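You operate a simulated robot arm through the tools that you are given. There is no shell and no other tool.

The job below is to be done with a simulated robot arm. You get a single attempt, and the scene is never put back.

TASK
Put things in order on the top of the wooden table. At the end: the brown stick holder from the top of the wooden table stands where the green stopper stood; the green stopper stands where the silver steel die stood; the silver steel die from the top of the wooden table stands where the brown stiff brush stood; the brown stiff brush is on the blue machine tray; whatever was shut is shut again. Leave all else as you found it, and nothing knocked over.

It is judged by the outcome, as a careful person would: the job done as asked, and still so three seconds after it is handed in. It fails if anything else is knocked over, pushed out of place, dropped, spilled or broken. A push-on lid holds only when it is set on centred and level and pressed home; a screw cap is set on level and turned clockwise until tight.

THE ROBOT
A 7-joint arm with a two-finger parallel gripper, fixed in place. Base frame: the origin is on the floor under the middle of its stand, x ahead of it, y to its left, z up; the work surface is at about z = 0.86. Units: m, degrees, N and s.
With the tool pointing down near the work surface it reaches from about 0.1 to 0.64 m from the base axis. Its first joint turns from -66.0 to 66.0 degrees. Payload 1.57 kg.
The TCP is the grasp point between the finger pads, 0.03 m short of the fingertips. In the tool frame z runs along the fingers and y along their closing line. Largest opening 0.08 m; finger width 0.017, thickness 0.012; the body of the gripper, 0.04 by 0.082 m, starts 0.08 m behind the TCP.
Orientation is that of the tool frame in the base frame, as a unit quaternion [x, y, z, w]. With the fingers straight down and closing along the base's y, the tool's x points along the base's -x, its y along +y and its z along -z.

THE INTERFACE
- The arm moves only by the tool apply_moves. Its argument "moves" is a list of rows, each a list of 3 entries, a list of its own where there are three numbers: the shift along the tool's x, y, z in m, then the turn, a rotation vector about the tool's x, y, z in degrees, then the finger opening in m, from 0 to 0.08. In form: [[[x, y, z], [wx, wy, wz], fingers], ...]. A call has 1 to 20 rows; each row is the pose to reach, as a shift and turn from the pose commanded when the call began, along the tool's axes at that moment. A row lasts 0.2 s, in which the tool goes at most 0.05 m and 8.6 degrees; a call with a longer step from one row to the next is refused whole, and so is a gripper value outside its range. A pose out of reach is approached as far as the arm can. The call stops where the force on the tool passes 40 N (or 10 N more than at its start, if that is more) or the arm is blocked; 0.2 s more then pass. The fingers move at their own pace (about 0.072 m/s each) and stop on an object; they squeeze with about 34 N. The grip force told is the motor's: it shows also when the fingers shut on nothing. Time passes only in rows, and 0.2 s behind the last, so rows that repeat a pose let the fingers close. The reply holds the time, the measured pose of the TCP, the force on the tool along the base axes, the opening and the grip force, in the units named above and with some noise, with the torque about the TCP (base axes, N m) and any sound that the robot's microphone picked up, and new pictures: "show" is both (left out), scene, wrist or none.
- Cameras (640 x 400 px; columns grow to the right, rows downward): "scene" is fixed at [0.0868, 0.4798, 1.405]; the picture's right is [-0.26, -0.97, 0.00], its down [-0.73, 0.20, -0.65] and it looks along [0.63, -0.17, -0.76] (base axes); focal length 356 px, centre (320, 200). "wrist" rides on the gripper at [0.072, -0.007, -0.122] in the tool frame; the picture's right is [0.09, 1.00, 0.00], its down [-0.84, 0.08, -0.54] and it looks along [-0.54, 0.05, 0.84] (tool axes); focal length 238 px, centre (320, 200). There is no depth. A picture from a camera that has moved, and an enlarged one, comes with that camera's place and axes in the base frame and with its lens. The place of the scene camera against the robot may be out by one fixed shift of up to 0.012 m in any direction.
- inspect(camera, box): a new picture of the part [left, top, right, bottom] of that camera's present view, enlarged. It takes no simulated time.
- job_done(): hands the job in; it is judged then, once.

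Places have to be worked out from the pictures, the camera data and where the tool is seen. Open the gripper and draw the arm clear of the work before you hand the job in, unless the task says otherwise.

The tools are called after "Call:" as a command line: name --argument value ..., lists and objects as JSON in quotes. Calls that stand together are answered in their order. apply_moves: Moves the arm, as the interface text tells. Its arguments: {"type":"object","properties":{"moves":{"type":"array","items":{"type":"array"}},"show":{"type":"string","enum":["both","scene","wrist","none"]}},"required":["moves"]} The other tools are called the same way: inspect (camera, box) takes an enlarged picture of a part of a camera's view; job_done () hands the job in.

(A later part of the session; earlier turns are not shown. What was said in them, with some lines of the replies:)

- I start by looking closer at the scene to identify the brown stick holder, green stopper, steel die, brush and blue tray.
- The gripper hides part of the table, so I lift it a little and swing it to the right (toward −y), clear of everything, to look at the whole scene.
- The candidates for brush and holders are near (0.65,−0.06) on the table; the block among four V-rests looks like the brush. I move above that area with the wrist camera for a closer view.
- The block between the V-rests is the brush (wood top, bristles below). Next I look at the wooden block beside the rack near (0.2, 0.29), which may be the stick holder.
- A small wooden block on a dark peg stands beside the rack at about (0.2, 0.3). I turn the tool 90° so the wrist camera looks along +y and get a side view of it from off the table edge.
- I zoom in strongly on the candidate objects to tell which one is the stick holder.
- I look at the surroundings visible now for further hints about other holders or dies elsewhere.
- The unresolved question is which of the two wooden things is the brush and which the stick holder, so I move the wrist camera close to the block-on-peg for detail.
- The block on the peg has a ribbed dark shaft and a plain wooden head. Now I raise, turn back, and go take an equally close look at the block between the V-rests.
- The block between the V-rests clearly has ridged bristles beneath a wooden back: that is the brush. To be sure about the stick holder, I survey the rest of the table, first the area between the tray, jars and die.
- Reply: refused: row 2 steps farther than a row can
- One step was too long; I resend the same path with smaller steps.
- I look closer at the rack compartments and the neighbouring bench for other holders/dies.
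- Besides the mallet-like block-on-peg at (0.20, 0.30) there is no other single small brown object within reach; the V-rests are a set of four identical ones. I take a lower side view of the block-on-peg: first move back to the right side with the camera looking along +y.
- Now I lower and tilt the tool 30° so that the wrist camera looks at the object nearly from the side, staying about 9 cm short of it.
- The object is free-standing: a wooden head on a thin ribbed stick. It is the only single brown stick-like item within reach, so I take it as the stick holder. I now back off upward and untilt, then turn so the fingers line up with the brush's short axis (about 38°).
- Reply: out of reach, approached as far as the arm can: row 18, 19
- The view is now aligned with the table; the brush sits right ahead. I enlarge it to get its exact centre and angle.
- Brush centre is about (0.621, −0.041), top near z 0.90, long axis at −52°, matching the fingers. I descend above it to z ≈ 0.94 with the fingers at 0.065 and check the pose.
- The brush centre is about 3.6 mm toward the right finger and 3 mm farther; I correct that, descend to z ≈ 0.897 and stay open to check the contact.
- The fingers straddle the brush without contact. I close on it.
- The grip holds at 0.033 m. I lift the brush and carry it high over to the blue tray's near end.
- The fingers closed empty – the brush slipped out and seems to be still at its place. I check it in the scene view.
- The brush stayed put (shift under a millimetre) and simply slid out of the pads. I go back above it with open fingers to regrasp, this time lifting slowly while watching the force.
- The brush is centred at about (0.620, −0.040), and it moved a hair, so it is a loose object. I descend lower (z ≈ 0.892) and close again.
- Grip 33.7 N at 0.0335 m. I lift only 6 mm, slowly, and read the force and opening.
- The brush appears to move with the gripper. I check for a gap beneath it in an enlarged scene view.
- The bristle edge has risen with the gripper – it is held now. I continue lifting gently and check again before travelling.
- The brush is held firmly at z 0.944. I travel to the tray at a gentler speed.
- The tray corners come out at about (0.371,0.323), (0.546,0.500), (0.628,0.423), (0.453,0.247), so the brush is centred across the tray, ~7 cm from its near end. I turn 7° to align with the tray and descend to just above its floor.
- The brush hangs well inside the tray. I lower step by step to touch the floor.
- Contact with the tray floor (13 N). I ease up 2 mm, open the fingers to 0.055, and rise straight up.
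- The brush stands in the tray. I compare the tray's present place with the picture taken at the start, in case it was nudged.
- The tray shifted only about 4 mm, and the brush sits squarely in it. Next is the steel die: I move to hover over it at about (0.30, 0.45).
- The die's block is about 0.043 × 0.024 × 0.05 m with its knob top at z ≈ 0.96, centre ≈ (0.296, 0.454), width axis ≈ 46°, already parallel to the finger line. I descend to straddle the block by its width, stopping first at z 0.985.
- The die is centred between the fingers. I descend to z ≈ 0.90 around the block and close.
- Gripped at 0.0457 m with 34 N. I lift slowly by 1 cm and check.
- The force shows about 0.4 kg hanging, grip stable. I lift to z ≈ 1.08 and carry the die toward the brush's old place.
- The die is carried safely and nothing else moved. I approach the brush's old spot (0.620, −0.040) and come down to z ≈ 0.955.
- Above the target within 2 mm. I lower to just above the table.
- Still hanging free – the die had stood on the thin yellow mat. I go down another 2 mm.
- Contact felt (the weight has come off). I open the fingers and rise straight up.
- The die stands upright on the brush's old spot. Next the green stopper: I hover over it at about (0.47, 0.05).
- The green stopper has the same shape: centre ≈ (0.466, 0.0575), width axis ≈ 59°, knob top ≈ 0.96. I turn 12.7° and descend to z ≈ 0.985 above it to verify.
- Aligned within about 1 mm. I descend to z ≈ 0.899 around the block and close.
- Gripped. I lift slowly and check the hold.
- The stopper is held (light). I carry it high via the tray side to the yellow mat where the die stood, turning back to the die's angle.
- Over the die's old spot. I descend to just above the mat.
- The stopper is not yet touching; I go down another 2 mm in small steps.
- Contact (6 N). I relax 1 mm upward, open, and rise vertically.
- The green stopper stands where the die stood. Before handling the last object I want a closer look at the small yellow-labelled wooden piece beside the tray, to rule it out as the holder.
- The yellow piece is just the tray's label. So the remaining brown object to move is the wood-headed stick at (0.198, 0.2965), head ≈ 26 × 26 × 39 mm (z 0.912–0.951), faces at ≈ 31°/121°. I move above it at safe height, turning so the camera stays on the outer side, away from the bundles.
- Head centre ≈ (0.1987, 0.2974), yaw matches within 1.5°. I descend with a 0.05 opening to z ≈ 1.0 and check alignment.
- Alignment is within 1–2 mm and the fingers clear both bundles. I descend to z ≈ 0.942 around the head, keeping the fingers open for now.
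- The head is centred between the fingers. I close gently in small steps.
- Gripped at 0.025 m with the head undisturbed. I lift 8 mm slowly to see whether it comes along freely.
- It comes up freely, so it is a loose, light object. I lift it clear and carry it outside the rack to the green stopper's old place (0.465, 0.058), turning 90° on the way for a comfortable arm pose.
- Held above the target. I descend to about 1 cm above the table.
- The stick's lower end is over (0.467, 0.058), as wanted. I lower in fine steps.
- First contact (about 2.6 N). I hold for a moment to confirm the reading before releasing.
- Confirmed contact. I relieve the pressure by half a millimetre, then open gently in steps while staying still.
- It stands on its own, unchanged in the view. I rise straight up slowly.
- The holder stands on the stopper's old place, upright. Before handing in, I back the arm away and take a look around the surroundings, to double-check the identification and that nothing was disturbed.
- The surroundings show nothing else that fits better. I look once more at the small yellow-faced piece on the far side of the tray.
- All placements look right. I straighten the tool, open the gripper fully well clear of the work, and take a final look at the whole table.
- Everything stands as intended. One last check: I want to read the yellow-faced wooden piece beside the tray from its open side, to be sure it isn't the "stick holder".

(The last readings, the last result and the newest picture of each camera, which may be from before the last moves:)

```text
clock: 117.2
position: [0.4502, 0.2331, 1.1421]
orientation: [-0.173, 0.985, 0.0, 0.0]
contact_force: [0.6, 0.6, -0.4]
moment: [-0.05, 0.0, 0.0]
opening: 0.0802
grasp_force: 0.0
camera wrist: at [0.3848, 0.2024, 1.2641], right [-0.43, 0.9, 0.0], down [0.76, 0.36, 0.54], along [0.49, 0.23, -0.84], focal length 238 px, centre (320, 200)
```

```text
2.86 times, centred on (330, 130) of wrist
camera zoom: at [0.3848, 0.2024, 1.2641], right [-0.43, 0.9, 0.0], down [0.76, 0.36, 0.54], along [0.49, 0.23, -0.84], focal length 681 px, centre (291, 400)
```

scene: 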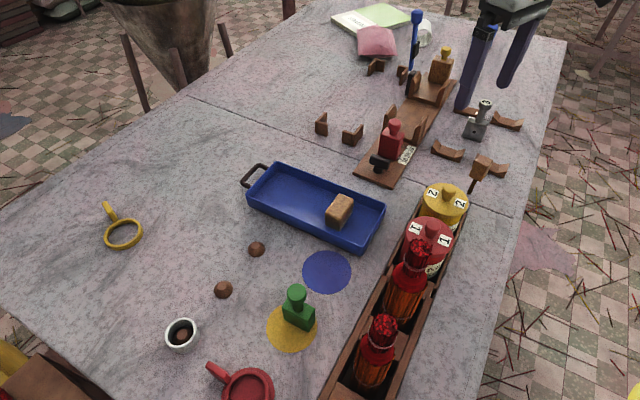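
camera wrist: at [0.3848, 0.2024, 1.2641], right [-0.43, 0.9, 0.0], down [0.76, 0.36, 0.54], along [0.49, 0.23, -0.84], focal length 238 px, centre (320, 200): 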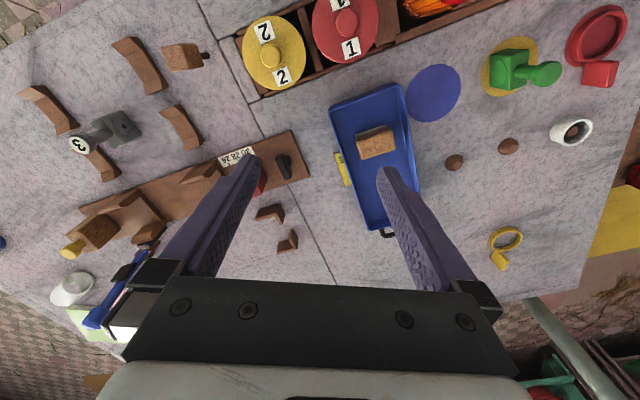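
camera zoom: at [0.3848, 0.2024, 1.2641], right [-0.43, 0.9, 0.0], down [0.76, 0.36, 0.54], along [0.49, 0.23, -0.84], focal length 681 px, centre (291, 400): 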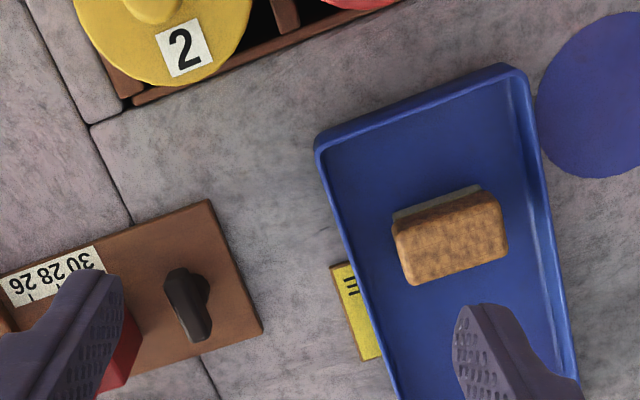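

It is only a flat label plate by the tray, so my identification stands. I withdraw the arm to the side, clear of the table.

Call:
apply_moves --moves '[[[0.02, -0.02, -0.03], [0, 0, 0], 0.08], [[0.04, -0.05, -0.05], [0, 0, 0], 0.08], [[0.07, -0.085, -0.05], [0, 0, 0], 0.08], [[0.1, -0.12, -0.05], [0, 0, 0], 0.08], [[0.13, -0.155, -0.05], [0, 0, 0], 0.08], [[0.16, -0.19, -0.05], [0, 0, 0], 0.08], [[0.19, -0.225, -0.05], [0, 0, 0], 0.08], [[0.2, -0.265, -0.05], [0, 0, 0], 0.08], [[0.2, -0.3, -0.05], [0, 0, 0], 0.08], [[0.2, -0.3, -0.05], [0, 0, 0], 0.08]]' --show "both"

```text
clock: 119.4
position: [0.3648, -0.1195, 1.1905]
orientation: [-0.174, 0.985, 0.001, 0.0]
contact_force: [-0.2, -0.5, -0.1]
moment: [0.0, -0.03, 0.02]
opening: 0.0801
grasp_force: 0.1
camera wrist: at [0.2994, -0.1483, 1.3135], right [-0.43, 0.9, 0.0], down [0.76, 0.36, 0.54], along [0.49, 0.23, -0.84], focal length 238 px, centre (320, 200)
```

scene: 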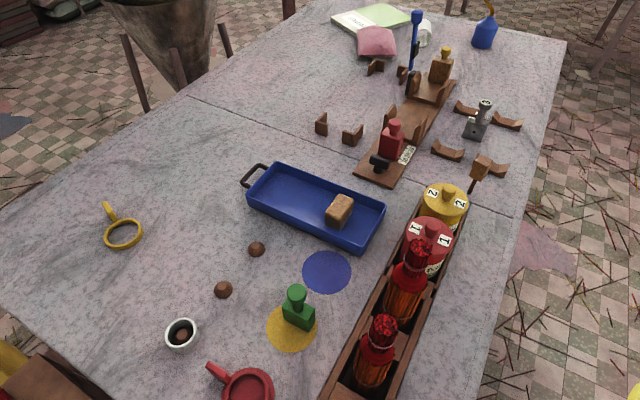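
wrist: 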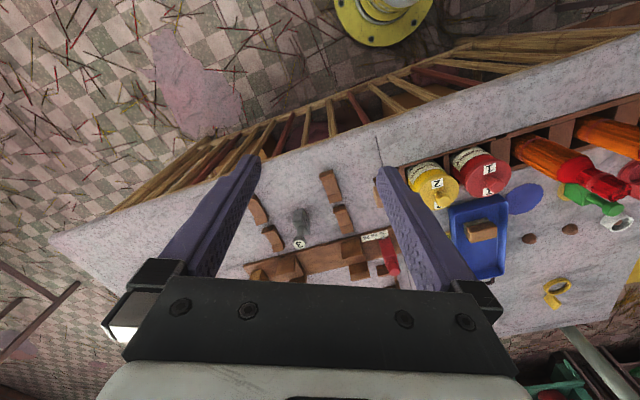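

Everything is standing still: brush in the tray, die on the brush's place, stopper on the die's place, holder on the stopper's place; the arm is clear and the gripper open. I hand the job in.

Call:
job_done

```text
The job is handed in.
```

I made all four moves and handed the job in, but I can't be certain I moved the right thing as the "brown stick holder". Nothing on the table carries that name.

| Object | Now stands | Position (x, y) |
|---|---|---|
| Brown stiff brush | On the blue machine tray | about (0.46, 0.34) |
| Silver steel die | Where the brush stood | about (0.62, −0.04) |
| Green stopper | Where the die stood, on the yellow mat | about (0.295, 0.454) |
| Wood-headed stick, taken as the brown stick holder | Where the stopper stood | about (0.465, 0.058) |

- **Stick holder:** I chose the small wooden block on a thin ribbed stick that stood beside the rack. It was the only single loose brown object within reach. The other candidates were four identical V-shaped rests, and the wording asked for one particular holder.
- **Blue tray:** it shifted about 4 mm when I set the brush down, and I left it there.
- **Brush:** my first grip slipped, but the brush stayed within about a millimetre of its place, and the second grip held.
- **Everything else:** nothing was knocked over or spilled, and I opened no lids. The last picture, with the arm clear and the gripper open, showed all four objects upright.
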